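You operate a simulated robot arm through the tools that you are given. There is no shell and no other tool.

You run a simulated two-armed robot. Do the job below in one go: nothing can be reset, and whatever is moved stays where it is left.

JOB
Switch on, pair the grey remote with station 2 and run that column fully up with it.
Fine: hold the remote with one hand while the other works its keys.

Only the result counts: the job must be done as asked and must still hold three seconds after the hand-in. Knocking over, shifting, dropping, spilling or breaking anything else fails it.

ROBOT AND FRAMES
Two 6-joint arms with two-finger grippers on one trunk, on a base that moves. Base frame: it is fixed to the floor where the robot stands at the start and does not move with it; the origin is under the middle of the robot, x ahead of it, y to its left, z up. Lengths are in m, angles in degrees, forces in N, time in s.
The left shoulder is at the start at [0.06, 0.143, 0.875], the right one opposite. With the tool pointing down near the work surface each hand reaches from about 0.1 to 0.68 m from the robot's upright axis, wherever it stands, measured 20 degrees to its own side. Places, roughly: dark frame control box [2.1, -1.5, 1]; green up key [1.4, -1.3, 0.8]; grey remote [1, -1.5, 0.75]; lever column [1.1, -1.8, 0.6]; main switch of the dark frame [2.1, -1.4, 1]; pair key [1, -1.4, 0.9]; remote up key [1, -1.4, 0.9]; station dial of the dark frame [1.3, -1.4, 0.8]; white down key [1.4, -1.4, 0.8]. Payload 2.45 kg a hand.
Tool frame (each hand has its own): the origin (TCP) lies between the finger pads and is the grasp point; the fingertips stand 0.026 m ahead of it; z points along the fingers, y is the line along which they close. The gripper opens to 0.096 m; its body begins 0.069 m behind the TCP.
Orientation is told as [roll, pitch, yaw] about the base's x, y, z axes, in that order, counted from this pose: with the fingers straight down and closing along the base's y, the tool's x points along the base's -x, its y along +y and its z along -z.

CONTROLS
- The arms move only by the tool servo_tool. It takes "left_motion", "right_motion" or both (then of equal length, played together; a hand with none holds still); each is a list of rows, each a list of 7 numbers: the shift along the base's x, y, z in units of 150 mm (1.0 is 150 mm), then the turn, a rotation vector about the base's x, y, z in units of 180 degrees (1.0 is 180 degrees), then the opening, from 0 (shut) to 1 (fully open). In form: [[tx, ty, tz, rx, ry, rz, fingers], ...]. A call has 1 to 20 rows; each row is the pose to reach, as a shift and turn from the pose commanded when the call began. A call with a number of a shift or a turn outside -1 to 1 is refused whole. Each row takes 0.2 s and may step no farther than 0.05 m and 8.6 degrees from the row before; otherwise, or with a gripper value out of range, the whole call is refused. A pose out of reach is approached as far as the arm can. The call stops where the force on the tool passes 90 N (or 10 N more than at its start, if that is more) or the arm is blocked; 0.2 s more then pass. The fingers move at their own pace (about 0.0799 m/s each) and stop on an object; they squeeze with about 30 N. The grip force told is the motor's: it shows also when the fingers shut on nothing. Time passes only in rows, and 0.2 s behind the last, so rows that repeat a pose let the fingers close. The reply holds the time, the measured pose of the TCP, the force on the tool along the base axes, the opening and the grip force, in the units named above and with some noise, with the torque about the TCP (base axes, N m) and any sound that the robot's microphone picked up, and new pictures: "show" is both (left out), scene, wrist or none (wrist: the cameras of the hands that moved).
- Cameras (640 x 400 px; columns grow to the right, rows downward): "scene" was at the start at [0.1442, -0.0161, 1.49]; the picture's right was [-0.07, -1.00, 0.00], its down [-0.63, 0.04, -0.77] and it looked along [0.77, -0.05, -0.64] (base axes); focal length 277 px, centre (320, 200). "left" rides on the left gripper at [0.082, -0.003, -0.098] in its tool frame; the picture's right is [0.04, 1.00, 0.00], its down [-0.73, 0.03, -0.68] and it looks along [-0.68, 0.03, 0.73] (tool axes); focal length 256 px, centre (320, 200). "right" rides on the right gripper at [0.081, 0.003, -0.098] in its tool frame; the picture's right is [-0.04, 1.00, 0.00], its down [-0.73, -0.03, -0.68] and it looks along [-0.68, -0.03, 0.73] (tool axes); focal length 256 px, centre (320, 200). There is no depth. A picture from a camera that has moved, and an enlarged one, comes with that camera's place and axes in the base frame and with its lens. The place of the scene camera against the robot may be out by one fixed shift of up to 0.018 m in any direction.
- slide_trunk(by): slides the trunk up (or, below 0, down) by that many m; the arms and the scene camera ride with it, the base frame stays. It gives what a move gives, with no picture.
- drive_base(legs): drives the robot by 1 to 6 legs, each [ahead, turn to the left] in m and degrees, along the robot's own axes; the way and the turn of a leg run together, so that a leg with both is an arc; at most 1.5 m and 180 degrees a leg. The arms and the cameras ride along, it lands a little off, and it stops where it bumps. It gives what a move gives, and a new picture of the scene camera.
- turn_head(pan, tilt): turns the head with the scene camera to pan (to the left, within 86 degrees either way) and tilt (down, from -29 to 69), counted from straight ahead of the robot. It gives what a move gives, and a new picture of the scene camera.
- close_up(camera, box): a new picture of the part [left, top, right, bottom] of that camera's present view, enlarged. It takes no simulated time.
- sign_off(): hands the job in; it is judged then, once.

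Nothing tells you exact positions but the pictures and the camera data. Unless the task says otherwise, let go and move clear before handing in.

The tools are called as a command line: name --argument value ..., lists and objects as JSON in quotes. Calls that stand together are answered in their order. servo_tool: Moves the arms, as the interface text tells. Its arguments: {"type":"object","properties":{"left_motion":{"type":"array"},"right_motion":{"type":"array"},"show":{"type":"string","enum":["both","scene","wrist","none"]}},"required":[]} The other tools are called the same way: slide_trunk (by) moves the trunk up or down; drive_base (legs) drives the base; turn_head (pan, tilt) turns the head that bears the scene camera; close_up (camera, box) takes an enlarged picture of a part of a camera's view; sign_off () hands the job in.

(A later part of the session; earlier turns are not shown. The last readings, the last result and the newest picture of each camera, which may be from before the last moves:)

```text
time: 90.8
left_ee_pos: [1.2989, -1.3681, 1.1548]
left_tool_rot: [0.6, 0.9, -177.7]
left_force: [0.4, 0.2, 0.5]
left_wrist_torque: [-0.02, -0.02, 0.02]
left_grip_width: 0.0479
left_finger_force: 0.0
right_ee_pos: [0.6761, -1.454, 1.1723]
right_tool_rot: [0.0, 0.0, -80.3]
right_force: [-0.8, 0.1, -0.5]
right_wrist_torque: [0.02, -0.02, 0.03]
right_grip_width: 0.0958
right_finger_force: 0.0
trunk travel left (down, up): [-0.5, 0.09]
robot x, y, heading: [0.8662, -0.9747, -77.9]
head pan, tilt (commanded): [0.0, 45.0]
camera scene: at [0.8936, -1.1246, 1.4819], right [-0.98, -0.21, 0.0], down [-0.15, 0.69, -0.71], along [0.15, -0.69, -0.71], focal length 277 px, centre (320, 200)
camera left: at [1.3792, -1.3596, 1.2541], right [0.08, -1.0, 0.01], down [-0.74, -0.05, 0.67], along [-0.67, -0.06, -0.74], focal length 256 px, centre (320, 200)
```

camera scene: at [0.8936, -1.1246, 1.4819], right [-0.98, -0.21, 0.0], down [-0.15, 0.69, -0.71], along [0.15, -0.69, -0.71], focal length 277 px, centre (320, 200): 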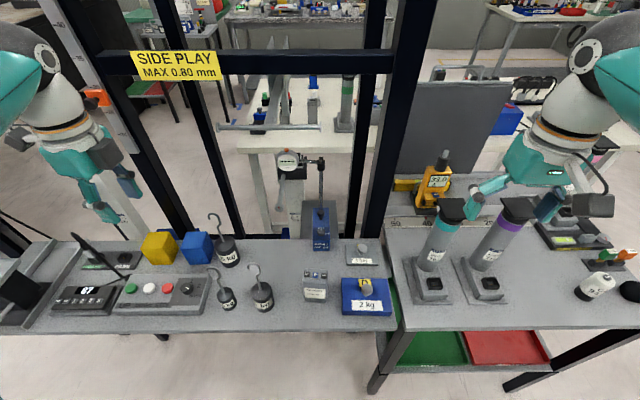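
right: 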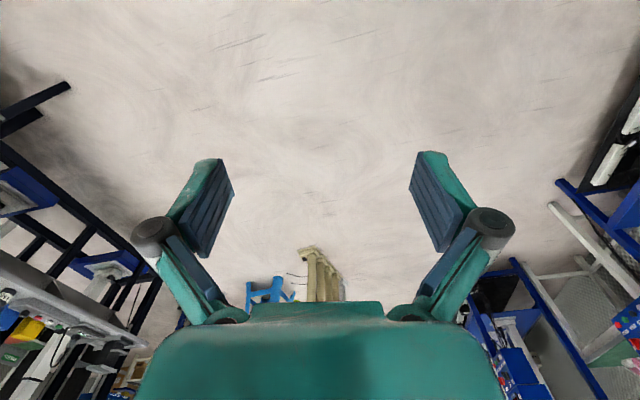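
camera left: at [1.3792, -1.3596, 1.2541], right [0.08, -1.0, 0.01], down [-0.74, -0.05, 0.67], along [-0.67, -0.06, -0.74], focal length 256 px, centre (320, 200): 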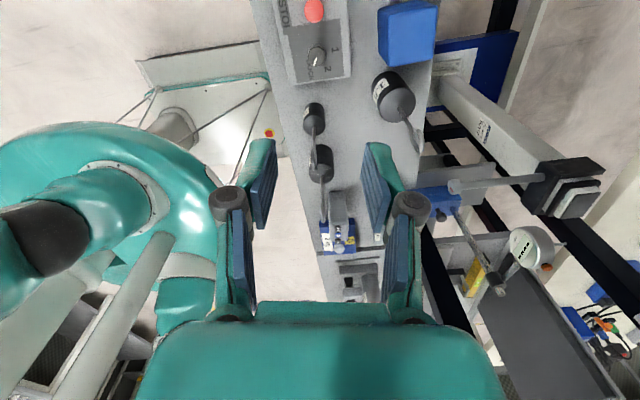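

Reach is fine on this side. The two wrist views put the dial top at about [1.287, -1.369, 0.86], so the bench top is near 0.80. I'll descend to ~1.0 above it and re-check.

servo_tool --left_motion '[[-0.02, 0, -0.2, 0, 0, -0.02, 0.6], [-0.04, 0, -0.4, 0, 0, -0.04, 0.6], [-0.06, 0, -0.6, 0, 0, -0.06, 0.6], [-0.08, 0, -0.8, 0, 0, -0.067, 0.6], [-0.08, 0, -1.0, 0, 0, -0.067, 0.6], [-0.08, 0, -1.0, 0, 0, -0.067, 0.6]]' --show "wrist"

```text
time: 92.2
left_ee_pos: [1.2853, -1.3674, 1.0043]
left_tool_rot: [0.6, 0.7, 170.2]
left_force: [-0.2, 0.0, -0.6]
left_wrist_torque: [0.0, 0.01, -0.02]
left_grip_width: 0.0577
left_finger_force: 0.1
right_ee_pos: [0.6757, -1.4532, 1.1733]
right_tool_rot: [0.0, 0.1, -80.2]
right_force: [0.2, 0.4, 0.3]
right_wrist_torque: [-0.05, 0.02, 0.03]
right_grip_width: 0.096
right_finger_force: 0.1
trunk travel left (down, up): [-0.5, 0.09]
robot x, y, heading: [0.8657, -0.9726, -78.1]
head pan, tilt (commanded): [0.0, 45.0]
camera left: at [1.3668, -1.3756, 1.1028], right [-0.13, -0.99, 0.01], down [-0.74, 0.1, 0.67], along [-0.66, 0.08, -0.74], focal length 256 px, centre (320, 200)
```

left: 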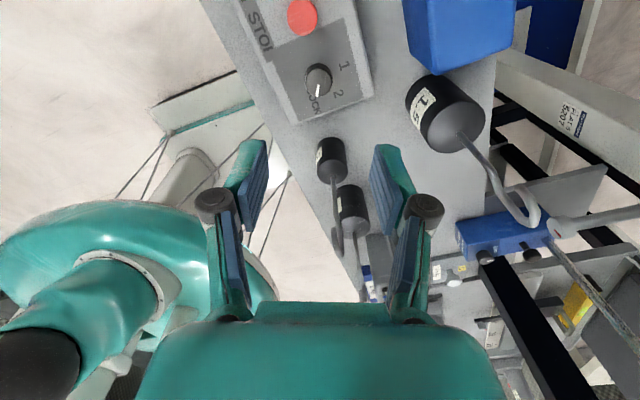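

servo_tool --left_motion '[[0.01, 0, -0.2, 0, 0, 0, 0.6], [0.02, 0, -0.4, 0, 0, 0, 0.6], [0.025, 0, -0.55, 0, 0, 0, 0.6], [0.025, 0, -0.55, 0, 0, 0, 0.6]]' --show "both"

close_up --camera "left" --box '[220, 20, 420, 180]'

close_up --camera "scene" --box '[90, 180, 250, 320]'

```text
time: 93.2
left_ee_pos: [1.29, -1.367, 0.9228]
left_tool_rot: [0.7, 0.7, 170.2]
left_force: [0.3, -0.1, -0.3]
left_wrist_torque: [-0.01, 0.01, -0.02]
left_grip_width: 0.0575
left_finger_force: 0.1
right_ee_pos: [0.6762, -1.4532, 1.172]
right_tool_rot: [0.0, 0.0, -80.4]
right_force: [-0.5, 0.6, -0.4]
right_wrist_torque: [0.0, 0.03, -0.01]
right_grip_width: 0.0962
right_finger_force: 0.1
trunk travel left (down, up): [-0.5, 0.09]
robot x, y, heading: [0.8622, -0.9807, -77.7]
head pan, tilt (commanded): [0.0, 45.0]
camera scene: at [0.8935, -1.1244, 1.4819], right [-0.98, -0.21, 0.0], down [-0.15, 0.69, -0.71], along [0.15, -0.69, -0.71], focal length 277 px, centre (320, 200)
camera left: at [1.3698, -1.3746, 1.0219], right [-0.13, -0.99, 0.01], down [-0.74, 0.1, 0.67], along [-0.66, 0.08, -0.74], focal length 256 px, centre (320, 200)
```

scene: 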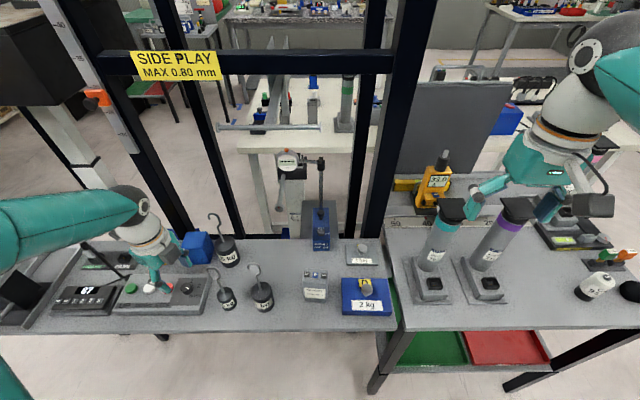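
left: 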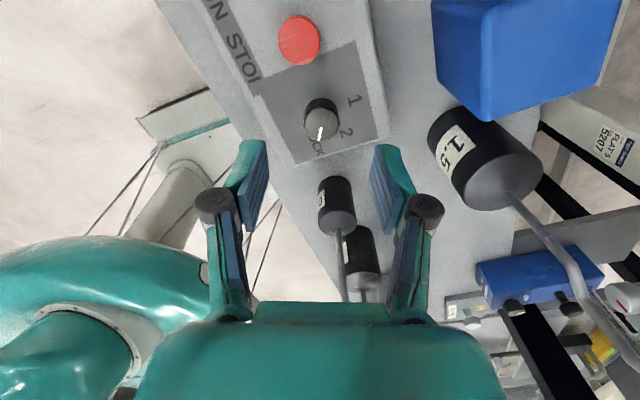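

```text
2.50 times, centred on (320, 100) of left
camera zoom: at [1.3698, -1.3746, 1.0219], right [-0.13, -0.99, 0.01], down [-0.74, 0.1, 0.67], along [-0.66, 0.08, -0.74], focal length 640 px, centre (320, 450)
```

zoom: 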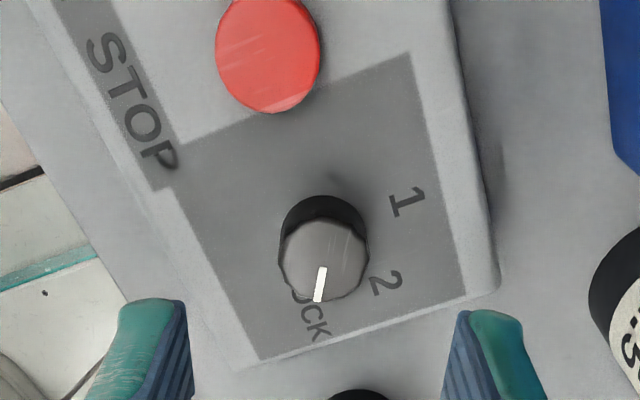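

```text
2.86 times, centred on (170, 250) of scene
camera zoom: at [0.8935, -1.1244, 1.4819], right [-0.98, -0.21, 0.0], down [-0.15, 0.69, -0.71], along [0.15, -0.69, -0.71], focal length 791 px, centre (749, 57)
```

zoom: 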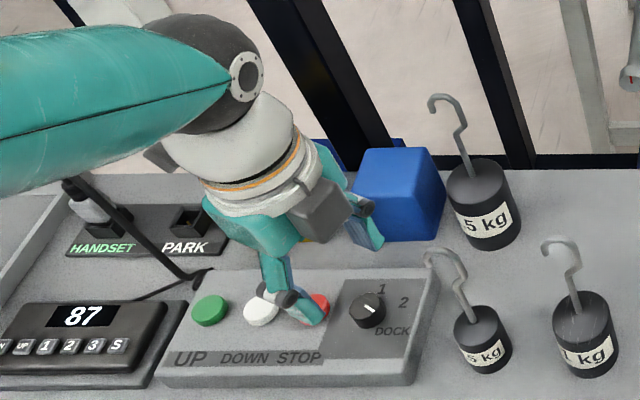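

The dial is right below the hand (within ~2 mm); its top is at z≈0.845. The mark clearly points to DOCK. Descending so the fingertips straddle it front and back.

servo_tool --left_motion '[[0, 0, -0.15, 0, 0, 0, 0.6], [0, 0, -0.28, 0, 0, 0, 0.6], [0, 0, -0.38, 0, 0, 0, 0.6], [0, 0, -0.38, 0, 0, 0, 0.6]]' --show "wrist"

close_up --camera "left" --box '[200, 80, 440, 230]'

close_up --camera "scene" --box '[110, 230, 250, 320]'

```text
time: 94.2
left_ee_pos: [1.2898, -1.3671, 0.8664]
left_tool_rot: [0.6, 0.8, 170.3]
left_force: [-0.3, -0.6, 0.8]
left_wrist_torque: [-0.02, -0.02, 0.04]
left_grip_width: 0.0575
left_finger_force: 0.1
right_ee_pos: [0.6756, -1.4537, 1.1724]
right_tool_rot: [-0.1, 0.0, -80.3]
right_force: [-0.7, 0.3, 0.2]
right_wrist_torque: [0.01, -0.01, 0.04]
right_grip_width: 0.0961
right_finger_force: 0.2
trunk travel left (down, up): [-0.5, 0.09]
robot x, y, heading: [0.8641, -0.9765, -77.9]
head pan, tilt (commanded): [0.0, 45.0]
camera left: at [1.3697, -1.3756, 0.9649], right [-0.13, -0.99, 0.01], down [-0.74, 0.1, 0.67], along [-0.66, 0.08, -0.74], focal length 256 px, centre (320, 200)
```

left: 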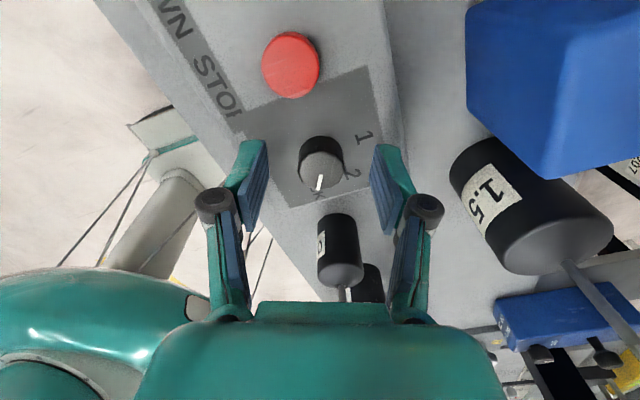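

```text
2.67 times, centred on (320, 155) of left
camera zoom: at [1.3697, -1.3756, 0.9649], right [-0.13, -0.99, 0.01], down [-0.74, 0.1, 0.67], along [-0.66, 0.08, -0.74], focal length 683 px, centre (320, 320)
```

zoom: 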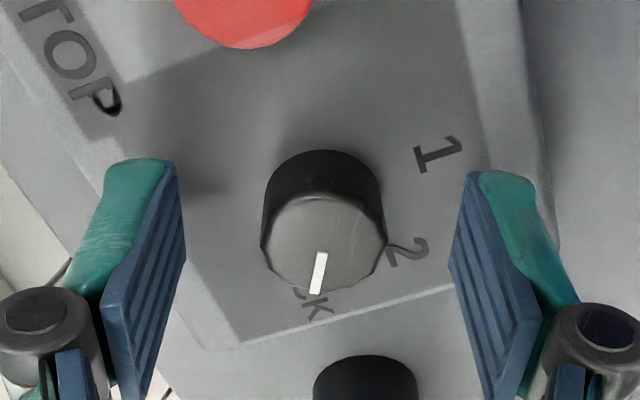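

```text
4.44 times, centred on (180, 275) of scene
camera zoom: at [0.8935, -1.1245, 1.4819], right [-0.98, -0.21, 0.0], down [-0.15, 0.69, -0.71], along [0.15, -0.69, -0.71], focal length 1230 px, centre (942, -133)
```

zoom: 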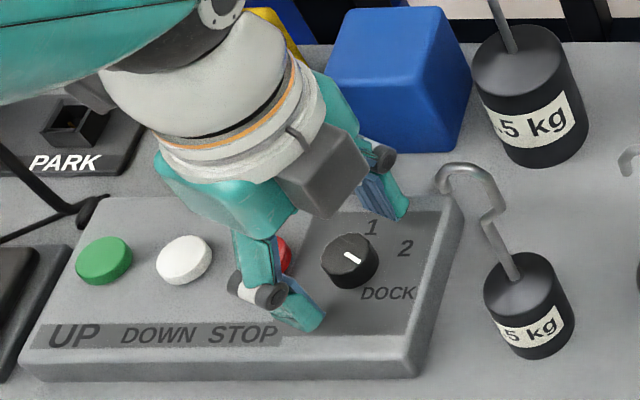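

The fingers straddle the dial with ~11 mm overlap. Closing on it.

servo_tool --left_motion '[[0, 0, -0.01, 0, 0, 0, 0.0], [0, 0, -0.01, 0, 0, 0, 0.0], [0, 0, -0.01, 0, 0, 0, 0.0]]' --show "wrist"

```text
time: 95.0
left_ee_pos: [1.289, -1.3682, 0.8636]
left_tool_rot: [0.6, 0.8, 170.3]
left_force: [-0.2, -1.3, 1.6]
left_wrist_torque: [-0.14, 0.39, 0.03]
left_grip_width: 0.0253
left_finger_force: 44.8
right_ee_pos: [0.6762, -1.454, 1.1727]
right_tool_rot: [0.0, 0.0, -80.4]
right_force: [-0.6, -0.1, -0.1]
right_wrist_torque: [0.01, 0.0, -0.02]
right_grip_width: 0.096
right_finger_force: 0.1
trunk travel left (down, up): [-0.5, 0.09]
robot x, y, heading: [0.869, -0.9745, -77.9]
head pan, tilt (commanded): [0.0, 45.0]
camera left: at [1.3695, -1.3762, 0.9631], right [-0.13, -0.99, 0.01], down [-0.74, 0.1, 0.67], along [-0.66, 0.08, -0.74], focal length 256 px, centre (320, 200)
```

left: 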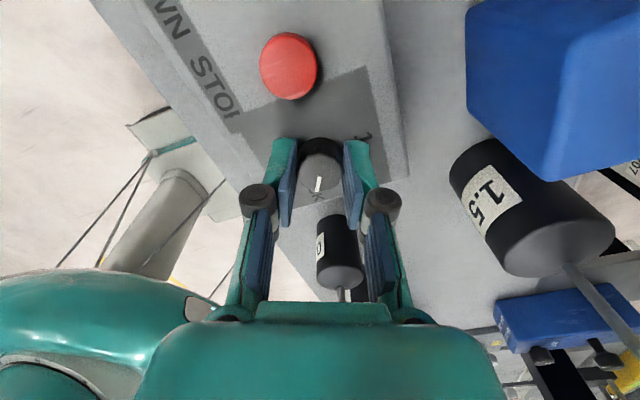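

Gripped (25 mm). The labels are spaced 60°, so I'll turn 60° counter-clockwise (seen from above) to "2".

servo_tool --left_motion '[[0, 0, -0.01, 0, 0, 0.042, 0.0], [0, 0, -0.01, 0, 0, 0.084, 0.0], [0, 0, -0.01, 0, 0, 0.126, 0.0], [0, 0, -0.01, 0, 0, 0.168, 0.0], [0, 0, -0.01, 0, 0, 0.21, 0.0], [0, 0, -0.01, 0, 0, 0.252, 0.0], [0, 0, -0.01, 0, 0, 0.294, 0.0], [0, 0, -0.01, 0, 0, 0.335, 0.0], [0, 0, -0.01, 0, 0, 0.335, 0.0]]' --show "both"

close_up --camera "left" --box '[200, 80, 440, 230]'

close_up --camera "scene" --box '[40, 230, 250, 330]'

```text
time: 97.0
left_ee_pos: [1.2882, -1.3664, 0.8635]
left_tool_rot: [0.7, 0.8, -129.2]
left_force: [-8.0, 2.5, 23.8]
left_wrist_torque: [0.76, -0.2, -0.03]
left_grip_width: 0.0253
left_finger_force: 44.8
right_ee_pos: [0.673, -1.4523, 1.1735]
right_tool_rot: [0.1, 0.0, -80.3]
right_force: [-0.1, 0.1, -0.3]
right_wrist_torque: [-0.02, -0.02, 0.0]
right_grip_width: 0.0962
right_finger_force: 0.1
trunk travel left (down, up): [-0.5, 0.09]
robot x, y, heading: [0.8673, -0.9713, -77.7]
head pan, tilt (commanded): [0.0, 45.0]
camera scene: at [0.8909, -1.1226, 1.4822], right [-0.98, -0.21, 0.0], down [-0.15, 0.69, -0.71], along [0.15, -0.69, -0.71], focal length 277 px, centre (320, 200)
camera left: at [1.3362, -1.3005, 0.9631], right [0.8, -0.6, 0.01], down [-0.46, -0.59, 0.67], along [-0.39, -0.54, -0.74], focal length 256 px, centre (320, 200)
```

scene: 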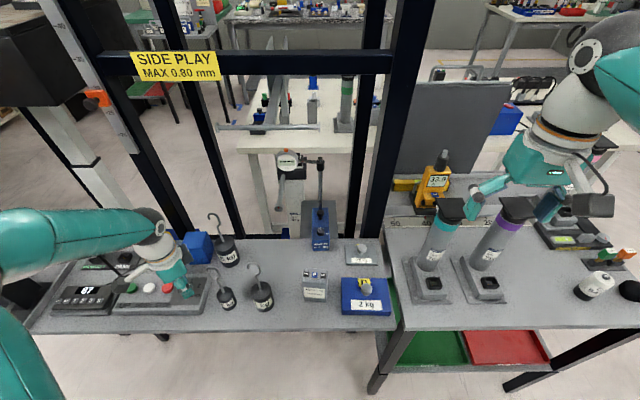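
left: 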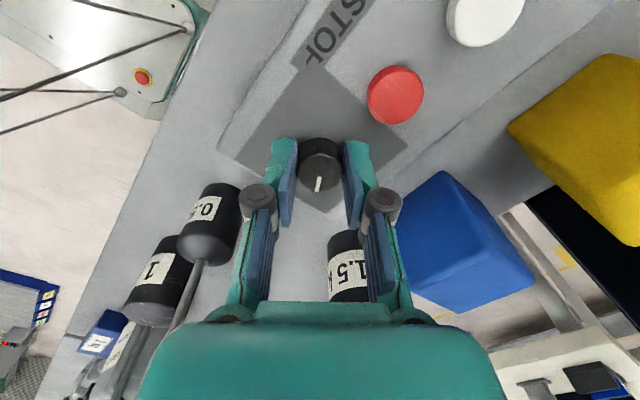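

```text
2.67 times, centred on (320, 155) of left
camera zoom: at [1.3362, -1.3005, 0.9631], right [0.8, -0.6, 0.01], down [-0.46, -0.59, 0.67], along [-0.39, -0.54, -0.74], focal length 683 px, centre (320, 320)
```

zoom: 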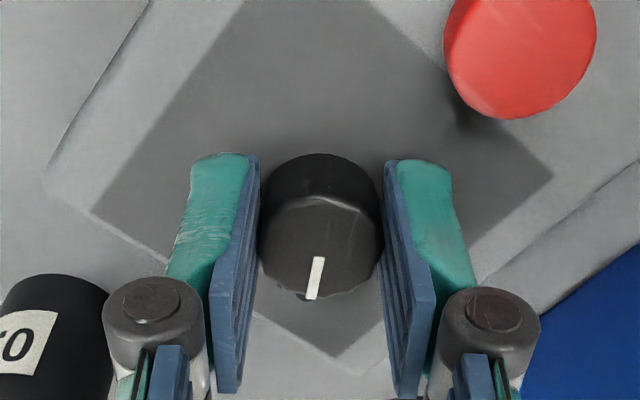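

```text
3.05 times, centred on (145, 280) of scene
camera zoom: at [0.8909, -1.1226, 1.4822], right [-0.98, -0.21, 0.0], down [-0.15, 0.69, -0.71], along [0.15, -0.69, -0.71], focal length 844 px, centre (853, -44)
```

zoom: 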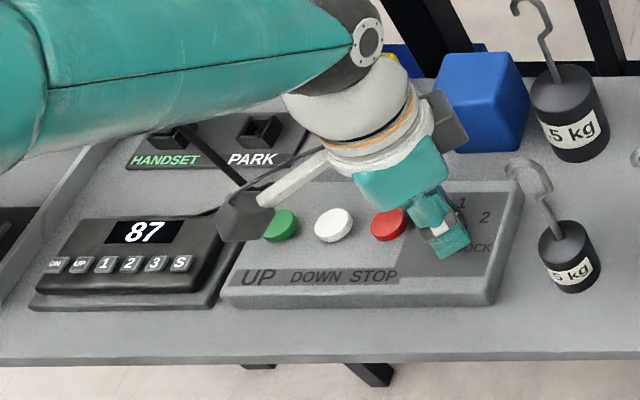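

The dial turned with the hand by 60°. I'll open, rise and check the mark.

servo_tool --left_motion '[[0, 0, 0.02, 0, 0, 0, 0.6], [0, 0, 0.02, 0, 0, 0, 0.6], [0, 0, 0.15, 0, 0, 0, 0.6], [0, 0, 0.35, 0, 0, 0, 0.6], [0, 0, 0.6, 0, 0, 0, 0.6], [0, 0, 0.9, 0, 0, 0, 0.6]]' --show "both"

close_up --camera "scene" --box '[110, 240, 250, 320]'

close_up --camera "left" --box '[240, 0, 440, 160]'

```text
time: 98.4
left_ee_pos: [1.2904, -1.3657, 0.9979]
left_tool_rot: [0.6, 0.9, -129.6]
left_force: [-0.9, -0.4, 0.1]
left_wrist_torque: [-0.02, 0.01, 0.03]
left_grip_width: 0.0577
left_finger_force: 0.0
right_ee_pos: [0.6746, -1.4521, 1.1724]
right_tool_rot: [0.0, 0.1, -80.2]
right_force: [-0.2, 0.4, -0.3]
right_wrist_torque: [-0.05, 0.0, 0.0]
right_grip_width: 0.096
right_finger_force: 0.0
trunk travel left (down, up): [-0.5, 0.09]
robot x, y, heading: [0.8671, -0.9737, -77.9]
head pan, tilt (commanded): [0.0, 45.0]
camera scene: at [0.8933, -1.124, 1.4819], right [-0.98, -0.21, 0.0], down [-0.15, 0.69, -0.71], along [0.15, -0.69, -0.71], focal length 277 px, centre (320, 200)
camera left: at [1.3384, -1.2999, 1.0973], right [0.8, -0.6, 0.01], down [-0.46, -0.59, 0.67], along [-0.4, -0.54, -0.74], focal length 256 px, centre (320, 200)
```

scene: 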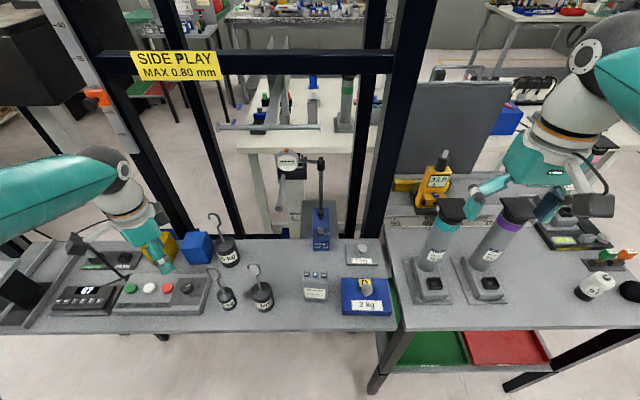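
left: 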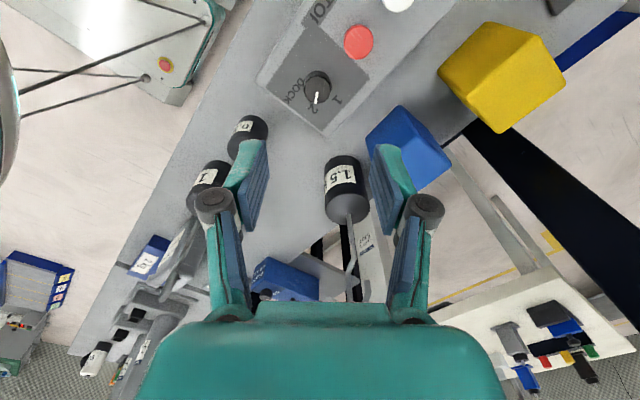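

```text
4.57 times, centred on (180, 280) of scene
camera zoom: at [0.8933, -1.124, 1.4819], right [-0.98, -0.21, 0.0], down [-0.15, 0.69, -0.71], along [0.15, -0.69, -0.71], focal length 1265 px, centre (960, -166)
```

zoom: 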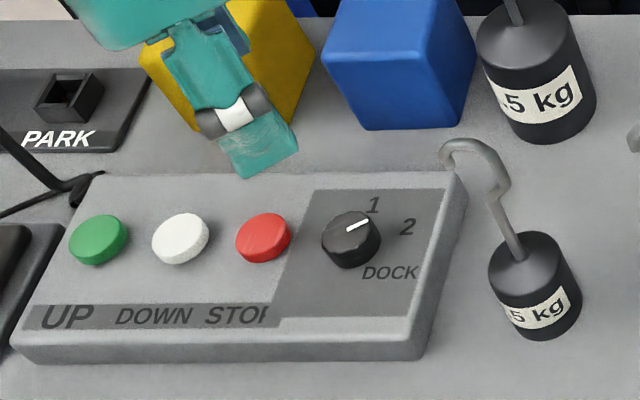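

```text
2.50 times, centred on (340, 80) of left
camera zoom: at [1.3384, -1.2999, 1.0973], right [0.8, -0.6, 0.01], down [-0.46, -0.59, 0.67], along [-0.4, -0.54, -0.74], focal length 640 px, centre (270, 500)
```

zoom: 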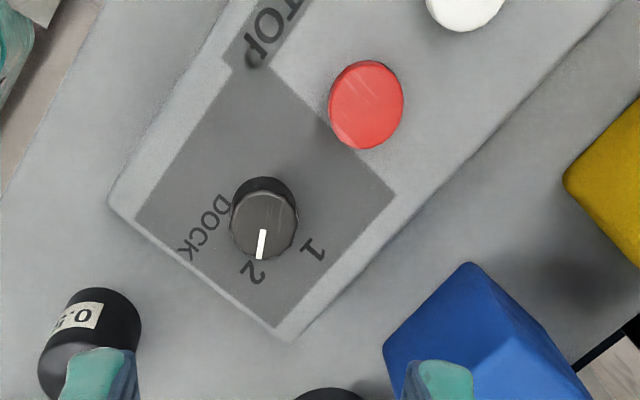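

The dial now points at "2". Next the remote: I'll lift the left hand away and take a good look at the remote and at the fingertips' size.

servo_tool --left_motion '[[0, 0, 0.25, 0, 0, 0.045, 0.3], [0, 0, 0.5, 0, 0, 0.09, 0.0], [0, 0, 0.7, 0, 0, 0.135, 0.0], [0, 0, 0.8, 0, 0, 0.18, 0.0], [-0.1, 0.05, 0.8, 0, 0, 0.225, 0.0], [-0.2, 0.1, 0.8, 0, 0, 0.27, 0.0], [-0.3, 0.15, 0.8, 0, 0, 0.29, 0.0]]' --show "both"

close_up --camera "scene" --box '[40, 140, 220, 252]'

close_up --camera "left" --box '[180, 120, 460, 295]'

```text
time: 100.0
left_ee_pos: [1.2445, -1.3436, 1.1183]
left_tool_rot: [0.5, 0.8, -77.1]
left_force: [0.1, -0.2, 0.5]
left_wrist_torque: [0.0, -0.05, 0.01]
left_grip_width: 0.0
left_finger_force: 28.4
right_ee_pos: [0.6757, -1.453, 1.1729]
right_tool_rot: [0.0, 0.1, -80.3]
right_force: [-0.7, 0.5, 0.4]
right_wrist_torque: [0.02, 0.01, -0.01]
right_grip_width: 0.0961
right_finger_force: 0.1
trunk travel left (down, up): [-0.5, 0.09]
robot x, y, heading: [0.867, -0.9767, -77.7]
head pan, tilt (commanded): [0.0, 45.0]
camera scene: at [0.8932, -1.1241, 1.4819], right [-0.98, -0.21, 0.0], down [-0.15, 0.69, -0.71], along [0.15, -0.69, -0.71], focal length 277 px, centre (320, 200)
camera left: at [1.2236, -1.2664, 1.2174], right [0.97, 0.26, 0.01], down [0.19, -0.72, 0.67], along [0.18, -0.64, -0.74], focal length 256 px, centre (320, 200)
```

scene: 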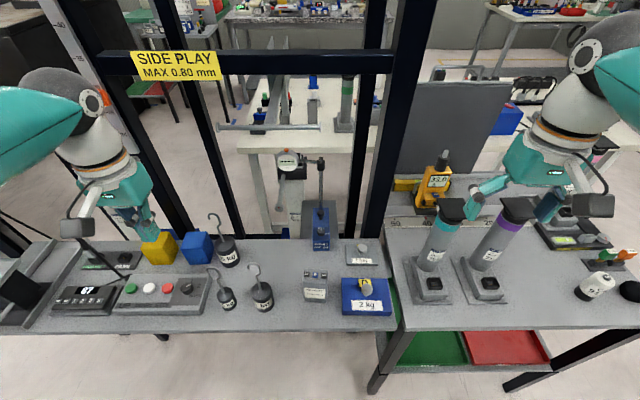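
left: 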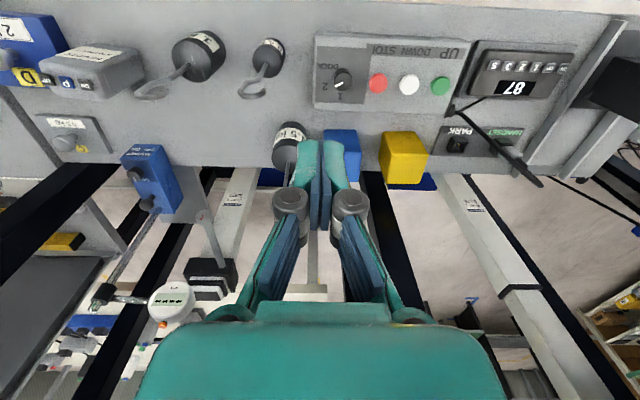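

```text
3.56 times, centred on (130, 196) of scene
camera zoom: at [0.8932, -1.1241, 1.4819], right [-0.98, -0.21, 0.0], down [-0.15, 0.69, -0.71], along [0.15, -0.69, -0.71], focal length 984 px, centre (996, 214)
```

zoom: 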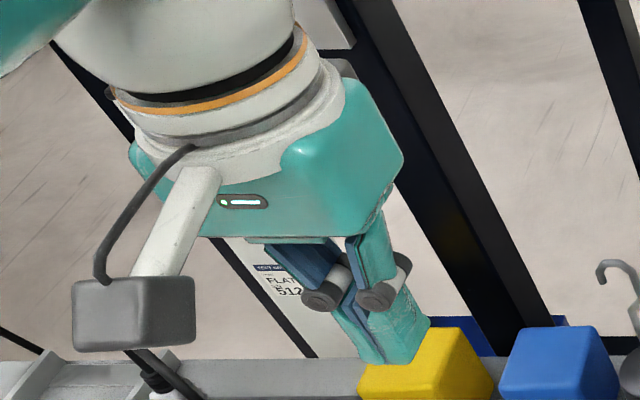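

```text
2.29 times, centred on (320, 208) of left
camera zoom: at [1.2236, -1.2664, 1.2174], right [0.97, 0.26, 0.01], down [0.19, -0.72, 0.67], along [0.18, -0.64, -0.74], focal length 585 px, centre (320, 183)
```

zoom: 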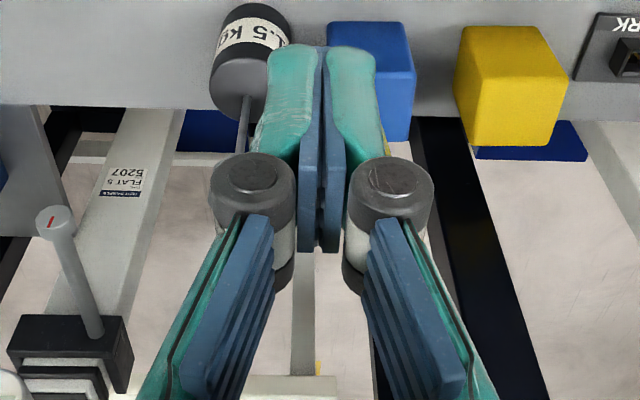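

The closed fingertips are ~27 mm wide, too wide for the 20 mm key pitch in that orientation, so I'll press with one finger of a part-open gripper. Plan: the right hand holds the remote from the front (pitched ~30° below level, gripping its sides), the left presses from above. First I bring the right hand in front of the remote.

servo_tool --right_motion '[[0.15, 0.2, 0, 0, 0, 0, 1], [0.35, 0.4, 0, 0, 0, 0, 1], [0.55, 0.6, 0, 0, 0, 0, 1], [0.75, 0.75, 0, 0, 0, 0.01, 1], [0.95, 0.82, 0, 0, 0, 0.02, 1], [1.0, 0.82, 0, 0, 0, 0.03, 1]]' --show "both"

```text
time: 101.4
left_ee_pos: [1.2455, -1.3451, 1.1176]
left_tool_rot: [0.6, 0.9, -77.3]
left_force: [0.4, -0.8, -0.1]
left_wrist_torque: [0.01, -0.02, -0.01]
left_grip_width: 0.0
left_finger_force: 28.6
right_ee_pos: [0.8283, -1.3309, 1.1739]
right_tool_rot: [-0.1, 0.0, -74.9]
right_force: [0.3, -0.2, -0.8]
right_wrist_torque: [-0.01, 0.0, 0.02]
right_grip_width: 0.0959
right_finger_force: 0.1
trunk travel left (down, up): [-0.5, 0.09]
robot x, y, heading: [0.8642, -0.9743, -77.7]
head pan, tilt (commanded): [0.0, 45.0]
camera scene: at [0.8934, -1.1245, 1.4819], right [-0.98, -0.21, 0.0], down [-0.15, 0.69, -0.71], along [0.15, -0.69, -0.71], focal length 277 px, centre (320, 200)
camera right: at [0.8089, -1.2502, 1.2719], right [0.97, 0.22, 0.0], down [0.16, -0.72, 0.68], along [0.15, -0.66, -0.73], focal length 256 px, centre (320, 200)
```

scene: 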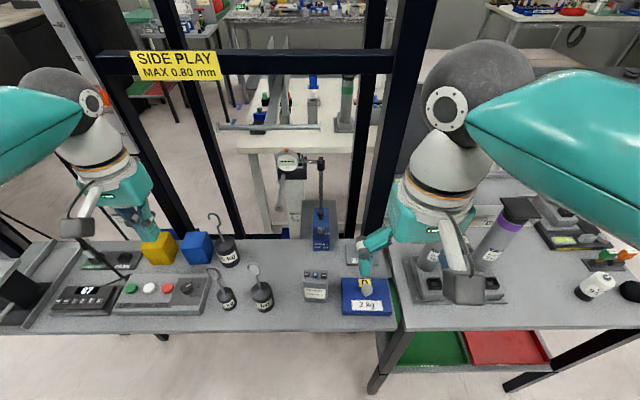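
right: 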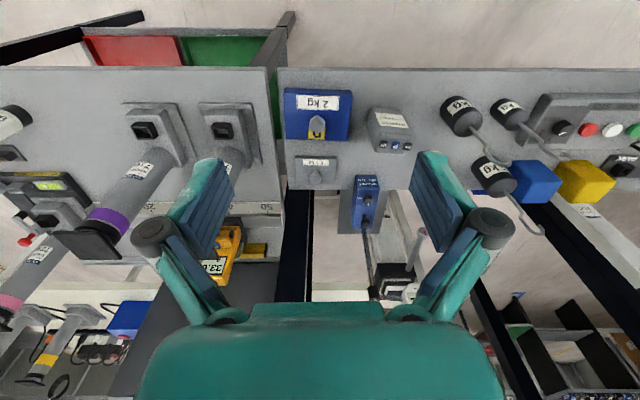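

close_up --camera "right" --box '[340, 80, 440, 180]'

close_up --camera "left" --box '[0, 0, 220, 130]'

```text
4.00 times, centred on (390, 130) of right
camera zoom: at [0.8089, -1.2502, 1.2719], right [0.97, 0.22, 0.0], down [0.16, -0.72, 0.68], along [0.15, -0.66, -0.73], focal length 1024 px, centre (40, 480)
```

zoom: 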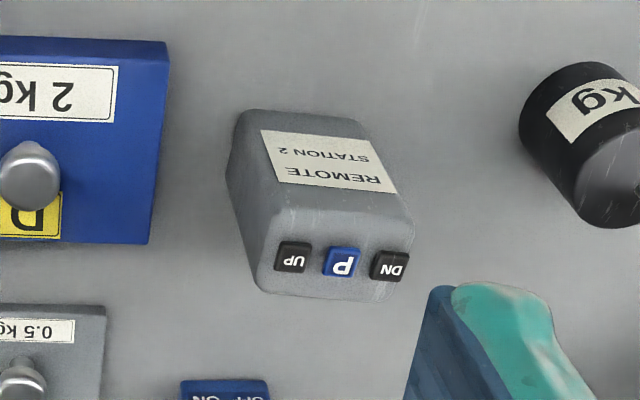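

```text
2.91 times, centred on (110, 65) of left
camera zoom: at [1.2241, -1.2667, 1.2172], right [0.97, 0.26, 0.01], down [0.19, -0.72, 0.67], along [0.18, -0.64, -0.74], focal length 745 px, centre (931, 593)
```

zoom: 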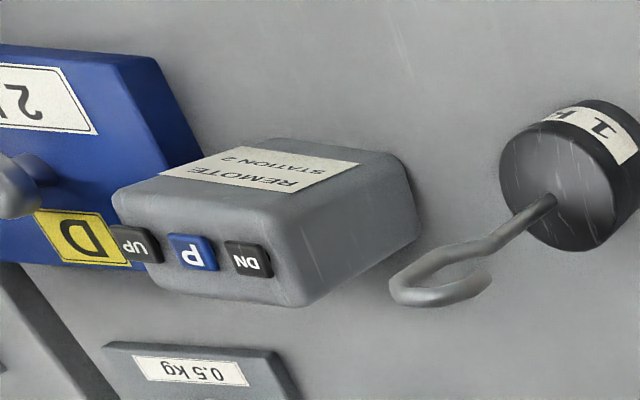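

Triangulating from both wrist cameras: P key at [0.974, -1.431, 0.913], UP at [0.954, -1.434], remote yawed ≈6.8°. I'll back the base 8 cm to give the arms room for a front grip.

drive_base --legs '[[-0.08, 0]]'

```text
time: 102.5
left_ee_pos: [1.2294, -1.2635, 1.1193]
left_tool_rot: [0.6, 0.7, -77.2]
left_force: [-0.9, 1.5, 0.2]
left_wrist_torque: [-0.05, 0.0, 0.04]
left_grip_width: 0.0
left_finger_force: 28.4
right_ee_pos: [0.8099, -1.25, 1.1734]
right_tool_rot: [-0.1, -0.1, -74.9]
right_force: [-0.9, 0.4, 0.4]
right_wrist_torque: [-0.04, 0.01, -0.01]
right_grip_width: 0.0958
right_finger_force: 0.0
trunk travel left (down, up): [-0.5, 0.09]
robot x, y, heading: [0.8467, -0.8955, -78.3]
head pan, tilt (commanded): [0.0, 45.0]
camera scene: at [0.8762, -1.0434, 1.4821], right [-0.98, -0.21, 0.0], down [-0.15, 0.69, -0.71], along [0.15, -0.69, -0.71], focal length 277 px, centre (320, 200)
```

scene: 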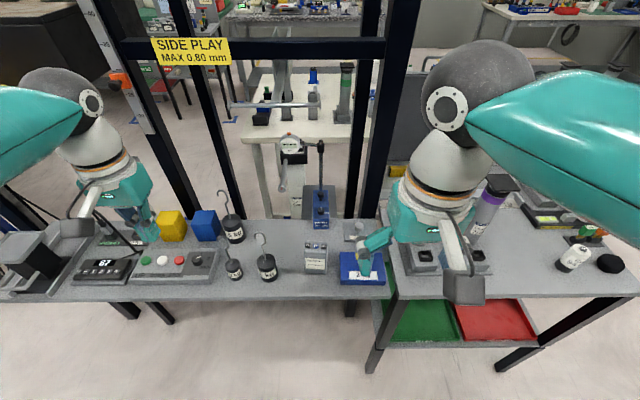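

servo_tool --right_motion '[[0.18, -0.1, -0.1, 0, 0, -0.01, 0.85], [0.36, -0.2, -0.2, 0, 0, -0.02, 0.85], [0.54, -0.32, -0.3, 0, 0, -0.03, 0.85], [0.72, -0.43, -0.4, 0, 0, -0.04, 0.85], [0.9, -0.533, -0.47, 0, 0, -0.046, 0.85], [0.9, -0.533, -0.47, 0, 0, -0.046, 0.85]]' --show "none"

servo_tool --right_motion '[[0.02, 0, 0, -0.0414, -0.0049, 0, 0.85], [0.05, -0.05, -0.05, -0.0828, -0.0098, 0, 0.85], [0.07, -0.1, -0.1, -0.1241, -0.0147, 0, 0.85], [0.09, -0.15, -0.15, -0.1655, -0.0196, 0, 0.85], [0.11, -0.2, -0.2, -0.2069, -0.0245, 0, 0.85], [0.13, -0.25, -0.25, -0.2483, -0.0294, 0, 0.85], [0.15, -0.3, -0.3, -0.2896, -0.0343, 0, 0.85], [0.18, -0.35, -0.35, -0.331, -0.0393, 0, 0.85], [0.18, -0.4, -0.4, -0.331, -0.0393, 0, 0.85], [0.18, -0.4, -0.4, -0.331, -0.0393, 0, 0.85]]'

```text
time: 103.9
left_ee_pos: [1.2286, -1.2649, 1.1185]
left_tool_rot: [0.6, 0.9, -77.3]
left_force: [-0.2, -0.6, 0.7]
left_wrist_torque: [-0.04, -0.03, 0.01]
left_grip_width: 0.0001
left_finger_force: 28.1
right_ee_pos: [0.9441, -1.3327, 1.1047]
right_tool_rot: [0.0, 0.0, -83.1]
right_force: [-0.2, 0.0, -0.8]
right_wrist_torque: [-0.01, 0.03, 0.01]
right_grip_width: 0.0814
right_finger_force: 0.0
trunk travel left (down, up): [-0.5, 0.09]
robot x, y, heading: [0.8512, -0.8943, -77.9]
head pan, tilt (commanded): [0.0, 45.0]
```

```text
time: 106.1
left_ee_pos: [1.2288, -1.2644, 1.1191]
left_tool_rot: [0.6, 0.8, -77.3]
left_force: [0.1, 0.1, -0.2]
left_wrist_torque: [-0.01, -0.02, 0.0]
left_grip_width: 0.0
left_finger_force: 28.0
right_ee_pos: [0.9725, -1.3911, 1.0432]
right_tool_rot: [-0.1, -60.0, -83.1]
right_force: [-0.4, -0.2, -0.6]
right_wrist_torque: [-0.02, 0.01, -0.01]
right_grip_width: 0.0817
right_finger_force: 0.0
trunk travel left (down, up): [-0.5, 0.09]
robot x, y, heading: [0.8477, -0.8957, -78.1]
head pan, tilt (commanded): [0.0, 45.0]
camera scene: at [0.8767, -1.0454, 1.4819], right [-0.98, -0.21, 0.0], down [-0.15, 0.69, -0.71], along [0.15, -0.69, -0.71], focal length 277 px, centre (320, 200)
camera right: at [0.9613, -1.2661, 1.0226], right [0.99, 0.1, 0.03], down [-0.05, 0.22, 0.97], along [0.09, -0.97, 0.22], focal length 256 px, centre (320, 200)
```

scene: 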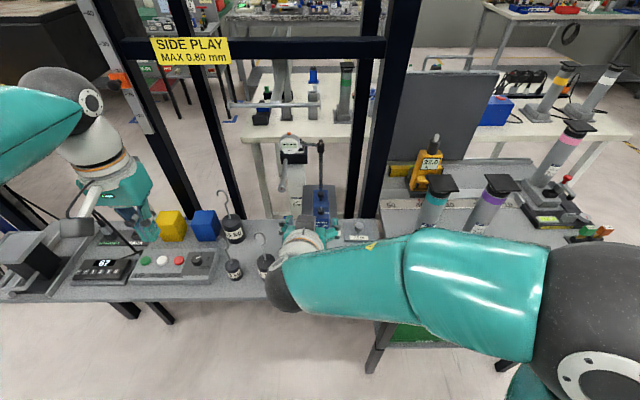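
right: 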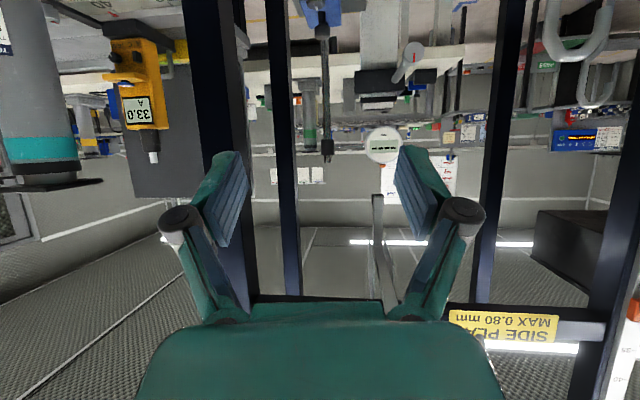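

The right hand is pitched 30° below level above the remote's front. I'll lower it partway and check alignment with the remote.

servo_tool --right_motion '[[0, -0.09, -0.15, 0, 0, 0, 0.85], [0, -0.18, -0.3, 0, 0, 0, 0.85], [0, -0.18, -0.45, 0, 0, 0, 0.85], [0, -0.18, -0.45, 0, 0, 0, 0.85]]'

```text
time: 107.1
left_ee_pos: [1.2278, -1.2652, 1.1186]
left_tool_rot: [0.6, 0.8, -77.3]
left_force: [-0.7, -1.1, -0.1]
left_wrist_torque: [-0.01, -0.02, 0.0]
left_grip_width: 0.0002
left_finger_force: 28.7
right_ee_pos: [0.9728, -1.4198, 0.9759]
right_tool_rot: [0.0, -60.0, -83.2]
right_force: [-0.3, -0.7, 1.1]
right_wrist_torque: [-0.01, -0.02, 0.01]
right_grip_width: 0.0814
right_finger_force: 0.1
trunk travel left (down, up): [-0.5, 0.09]
robot x, y, heading: [0.8456, -0.8925, -77.7]
head pan, tilt (commanded): [0.0, 45.0]
camera scene: at [0.8766, -1.0454, 1.4819], right [-0.98, -0.21, 0.0], down [-0.15, 0.69, -0.71], along [0.15, -0.69, -0.71], focal length 277 px, centre (320, 200)
camera right: at [0.9606, -1.2928, 0.9549], right [0.99, 0.1, 0.03], down [-0.05, 0.22, 0.97], along [0.09, -0.97, 0.22], focal length 256 px, centre (320, 200)
```

scene: 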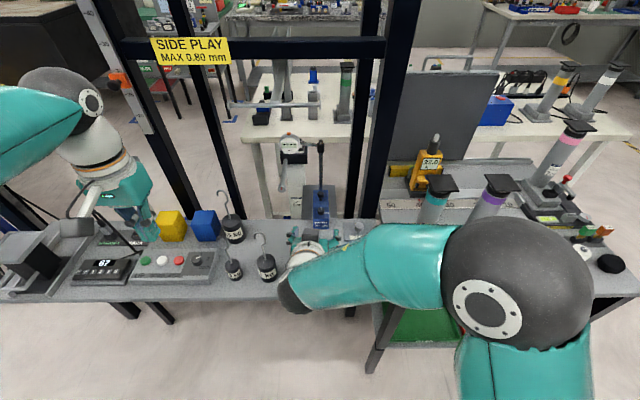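
right: 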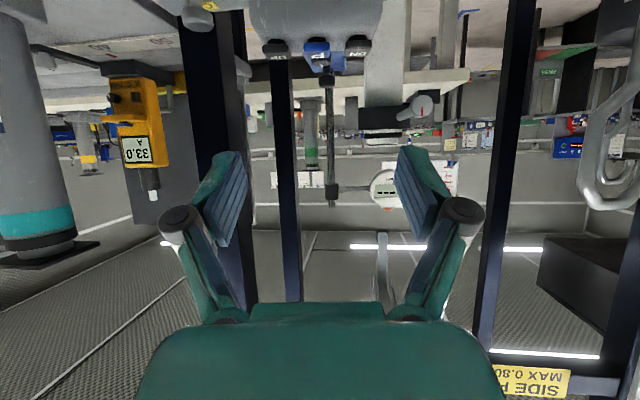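

The remote's keys sit exactly between the fingers and square to them. Lowering the open fingers past the remote's sides.

servo_tool --right_motion '[[0, 0, -0.15, 0, 0, 0, 0.85], [0, 0, -0.3, 0, 0, 0, 0.85], [0, 0, -0.4, 0, 0, 0, 0.85], [0, 0, -0.4, 0, 0, 0, 0.85]]'

```text
time: 108.1
left_ee_pos: [1.2296, -1.2649, 1.1187]
left_tool_rot: [0.5, 0.8, -77.3]
left_force: [-0.2, -0.1, -0.4]
left_wrist_torque: [0.03, 0.0, 0.02]
left_grip_width: 0.0001
left_finger_force: 27.8
right_ee_pos: [0.9722, -1.4206, 0.9152]
right_tool_rot: [-0.1, -60.1, -83.2]
right_force: [0.5, 0.6, -0.3]
right_wrist_torque: [-0.02, -0.01, 0.01]
right_grip_width: 0.0815
right_finger_force: 0.0
trunk travel left (down, up): [-0.5, 0.09]
robot x, y, heading: [0.8527, -0.8975, -78.0]
head pan, tilt (commanded): [0.0, 45.0]
camera scene: at [0.8766, -1.0455, 1.4819], right [-0.98, -0.21, 0.0], down [-0.15, 0.69, -0.71], along [0.15, -0.69, -0.71], focal length 277 px, centre (320, 200)
camera right: at [0.9602, -1.2934, 0.8942], right [0.99, 0.1, 0.03], down [-0.05, 0.22, 0.97], along [0.09, -0.97, 0.22], focal length 256 px, centre (320, 200)
```

scene: 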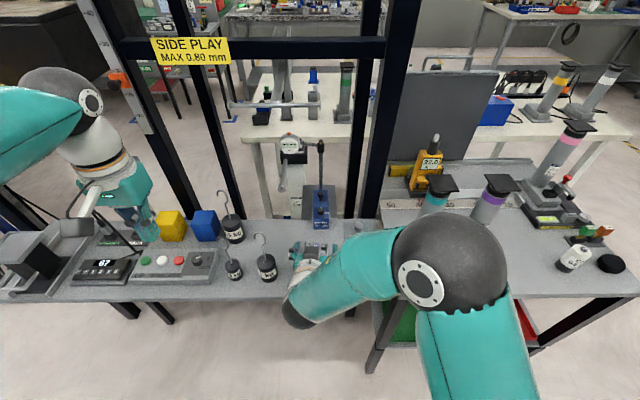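
right: 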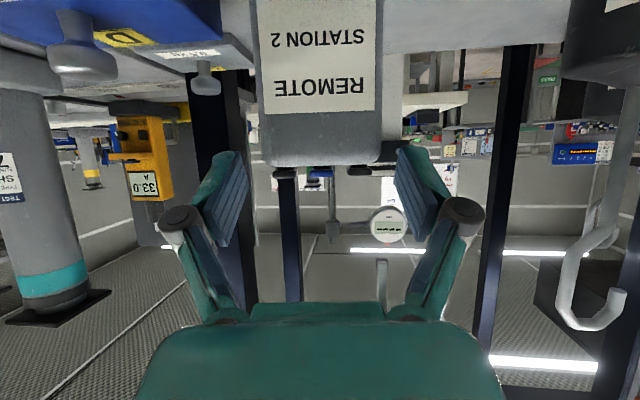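

servo_tool --right_motion '[[0, 0.01, -0.1, 0, 0, 0, 0.85], [0, 0.01, -0.2, 0, 0, 0, 0.85], [0, 0.01, -0.28, 0, 0, 0, 0.85], [0, 0.01, -0.28, 0, 0, 0, 0.85]]'

close_up --camera "scene" --box '[240, 200, 380, 300]'

close_up --camera "left" --box '[0, 0, 320, 200]'

```text
time: 109.1
left_ee_pos: [1.229, -1.2672, 1.1186]
left_tool_rot: [0.6, 0.8, -77.3]
left_force: [-0.7, 0.2, 0.1]
left_wrist_torque: [0.02, 0.01, -0.01]
left_grip_width: 0.0
left_finger_force: 28.0
right_ee_pos: [0.9722, -1.4178, 0.8724]
right_tool_rot: [-0.1, -60.1, -83.1]
right_force: [0.5, -0.2, 0.2]
right_wrist_torque: [-0.01, 0.01, 0.04]
right_grip_width: 0.0817
right_finger_force: 0.0
trunk travel left (down, up): [-0.5, 0.09]
robot x, y, heading: [0.8477, -0.8977, -77.9]
head pan, tilt (commanded): [0.0, 45.0]
camera scene: at [0.8766, -1.0456, 1.4819], right [-0.98, -0.21, 0.0], down [-0.15, 0.69, -0.71], along [0.15, -0.69, -0.71], focal length 277 px, centre (320, 200)
camera right: at [0.9604, -1.2921, 0.8522], right [0.99, 0.1, 0.03], down [-0.05, 0.22, 0.97], along [0.09, -0.97, 0.22], focal length 256 px, centre (320, 200)
```

scene: 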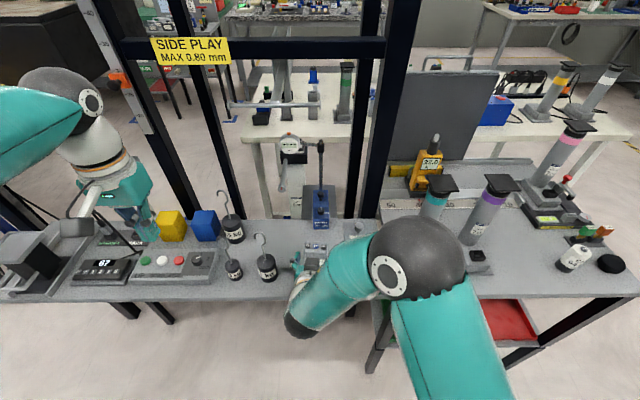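
right: 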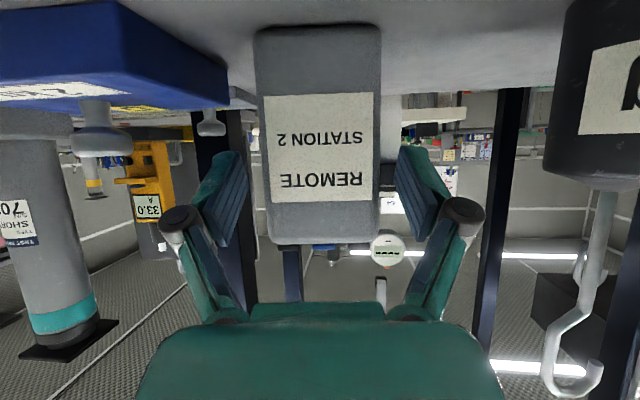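

```text
4.00 times, centred on (310, 250) of scene
camera zoom: at [0.8766, -1.0456, 1.4819], right [-0.98, -0.21, 0.0], down [-0.15, 0.69, -0.71], along [0.15, -0.69, -0.71], focal length 1107 px, centre (360, 0)
```

zoom: 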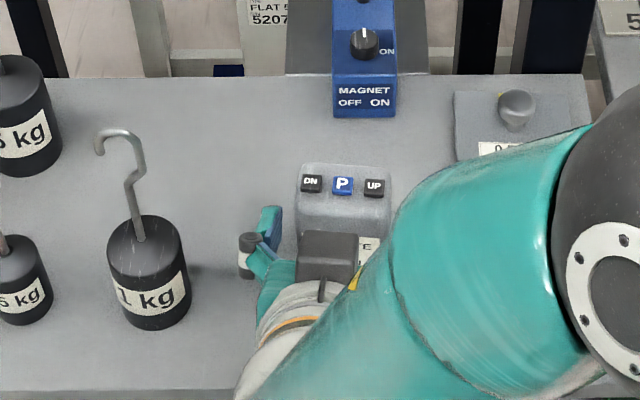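

```text
2.00 times, centred on (160, 100) of left
camera zoom: at [1.2073, -1.1879, 1.2177], right [0.97, 0.26, 0.01], down [0.19, -0.72, 0.67], along [0.18, -0.64, -0.74], focal length 512 px, centre (640, 400)
```

zoom: 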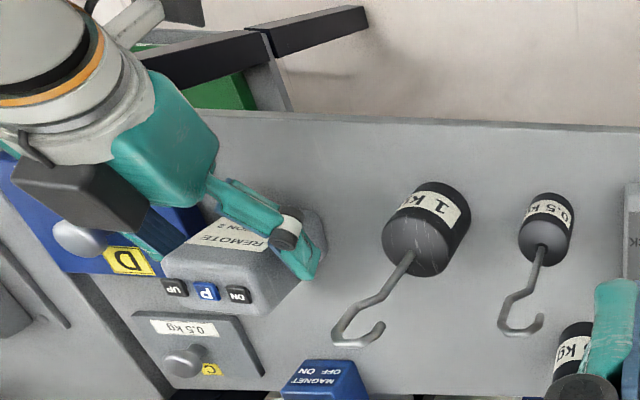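

The fingers straddle the remote squarely. There is a dark box on the hand's upper side at about [0.963, -1.357, 0.957], so I'll lower the hand another ~12 mm for clearance and then close on the remote's sides.

servo_tool --right_motion '[[0.0, 0, -0.08, 0, 0, 0, 0.85], [0.0, 0, -0.08, 0, 0, 0, 0.5], [0, 0, -0.08, 0, 0, 0, 0.5], [0, 0, -0.08, 0, 0, 0, 0.5], [0, 0, -0.08, 0, 0, 0, 0.5]]'

```text
time: 110.3
left_ee_pos: [1.2284, -1.2665, 1.1184]
left_tool_rot: [0.6, 0.8, -77.3]
left_force: [-0.4, 1.2, 0.4]
left_wrist_torque: [-0.03, -0.01, -0.02]
left_grip_width: 0.0001
left_finger_force: 28.3
right_ee_pos: [0.9716, -1.4171, 0.8623]
right_tool_rot: [-0.1, -60.0, -83.0]
right_force: [-0.6, -0.1, -0.4]
right_wrist_torque: [0.01, 0.0, 0.01]
right_grip_width: 0.0595
right_finger_force: 30.1
trunk travel left (down, up): [-0.5, 0.09]
robot x, y, heading: [0.8517, -0.8954, -77.8]
head pan, tilt (commanded): [0.0, 45.0]
camera scene: at [0.8767, -1.0458, 1.4818], right [-0.98, -0.21, 0.0], down [-0.15, 0.69, -0.71], along [0.15, -0.69, -0.71], focal length 277 px, centre (320, 200)
camera right: at [0.9605, -1.2921, 0.8402], right [0.99, 0.1, 0.03], down [-0.05, 0.22, 0.97], along [0.09, -0.97, 0.22], focal length 256 px, centre (320, 200)
```

scene: 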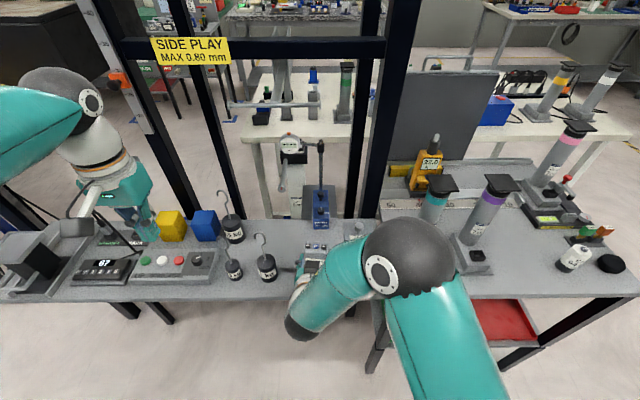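
right: 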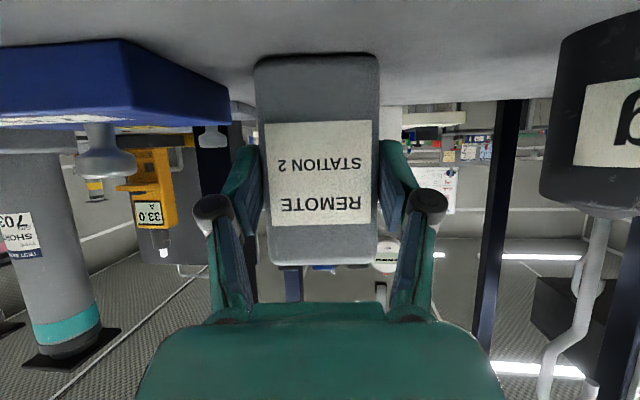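

The remote is held firmly (59.5 mm, 30 N). Now the left hand: part-open gripper, slightly yawed so it clears the 1 kg hook, brought above the P key so that its right finger will press.

servo_tool --left_motion '[[-0.25, -0.19, 0, 0, 0, -0.02, 0.52], [-0.5, -0.38, 0, 0, 0, -0.04, 0.52], [-0.75, -0.57, 0, 0, 0, -0.06, 0.52], [-1.0, -0.77, 0, 0, 0, -0.08, 0.52], [-1.0, -0.77, 0, 0, 0, -0.1, 0.52]]' --show "none"

servo_tool --left_motion '[[-0.24, -0.18, -0.1, 0, 0, -0.01, 0.52], [-0.48, -0.36, -0.25, 0, 0, -0.017, 0.52], [-0.48, -0.36, -0.4, 0, 0, -0.017, 0.52], [-0.48, -0.36, -0.4, 0, 0, -0.017, 0.52]]'

```text
time: 111.5
left_ee_pos: [1.0786, -1.3802, 1.1201]
left_tool_rot: [0.6, 0.7, -95.2]
left_force: [0.1, 1.2, -0.3]
left_wrist_torque: [-0.01, -0.01, -0.02]
left_grip_width: 0.0502
left_finger_force: 0.0
right_ee_pos: [0.9725, -1.4182, 0.86]
right_tool_rot: [-0.1, -60.1, -83.2]
right_force: [-0.6, 0.1, 0.0]
right_wrist_torque: [0.04, -0.02, -0.06]
right_grip_width: 0.0592
right_finger_force: 29.8
trunk travel left (down, up): [-0.5, 0.09]
robot x, y, heading: [0.8514, -0.8946, -77.8]
head pan, tilt (commanded): [0.0, 45.0]
```

```text
refused: row 2 steps farther than a row can; nothing moved
```

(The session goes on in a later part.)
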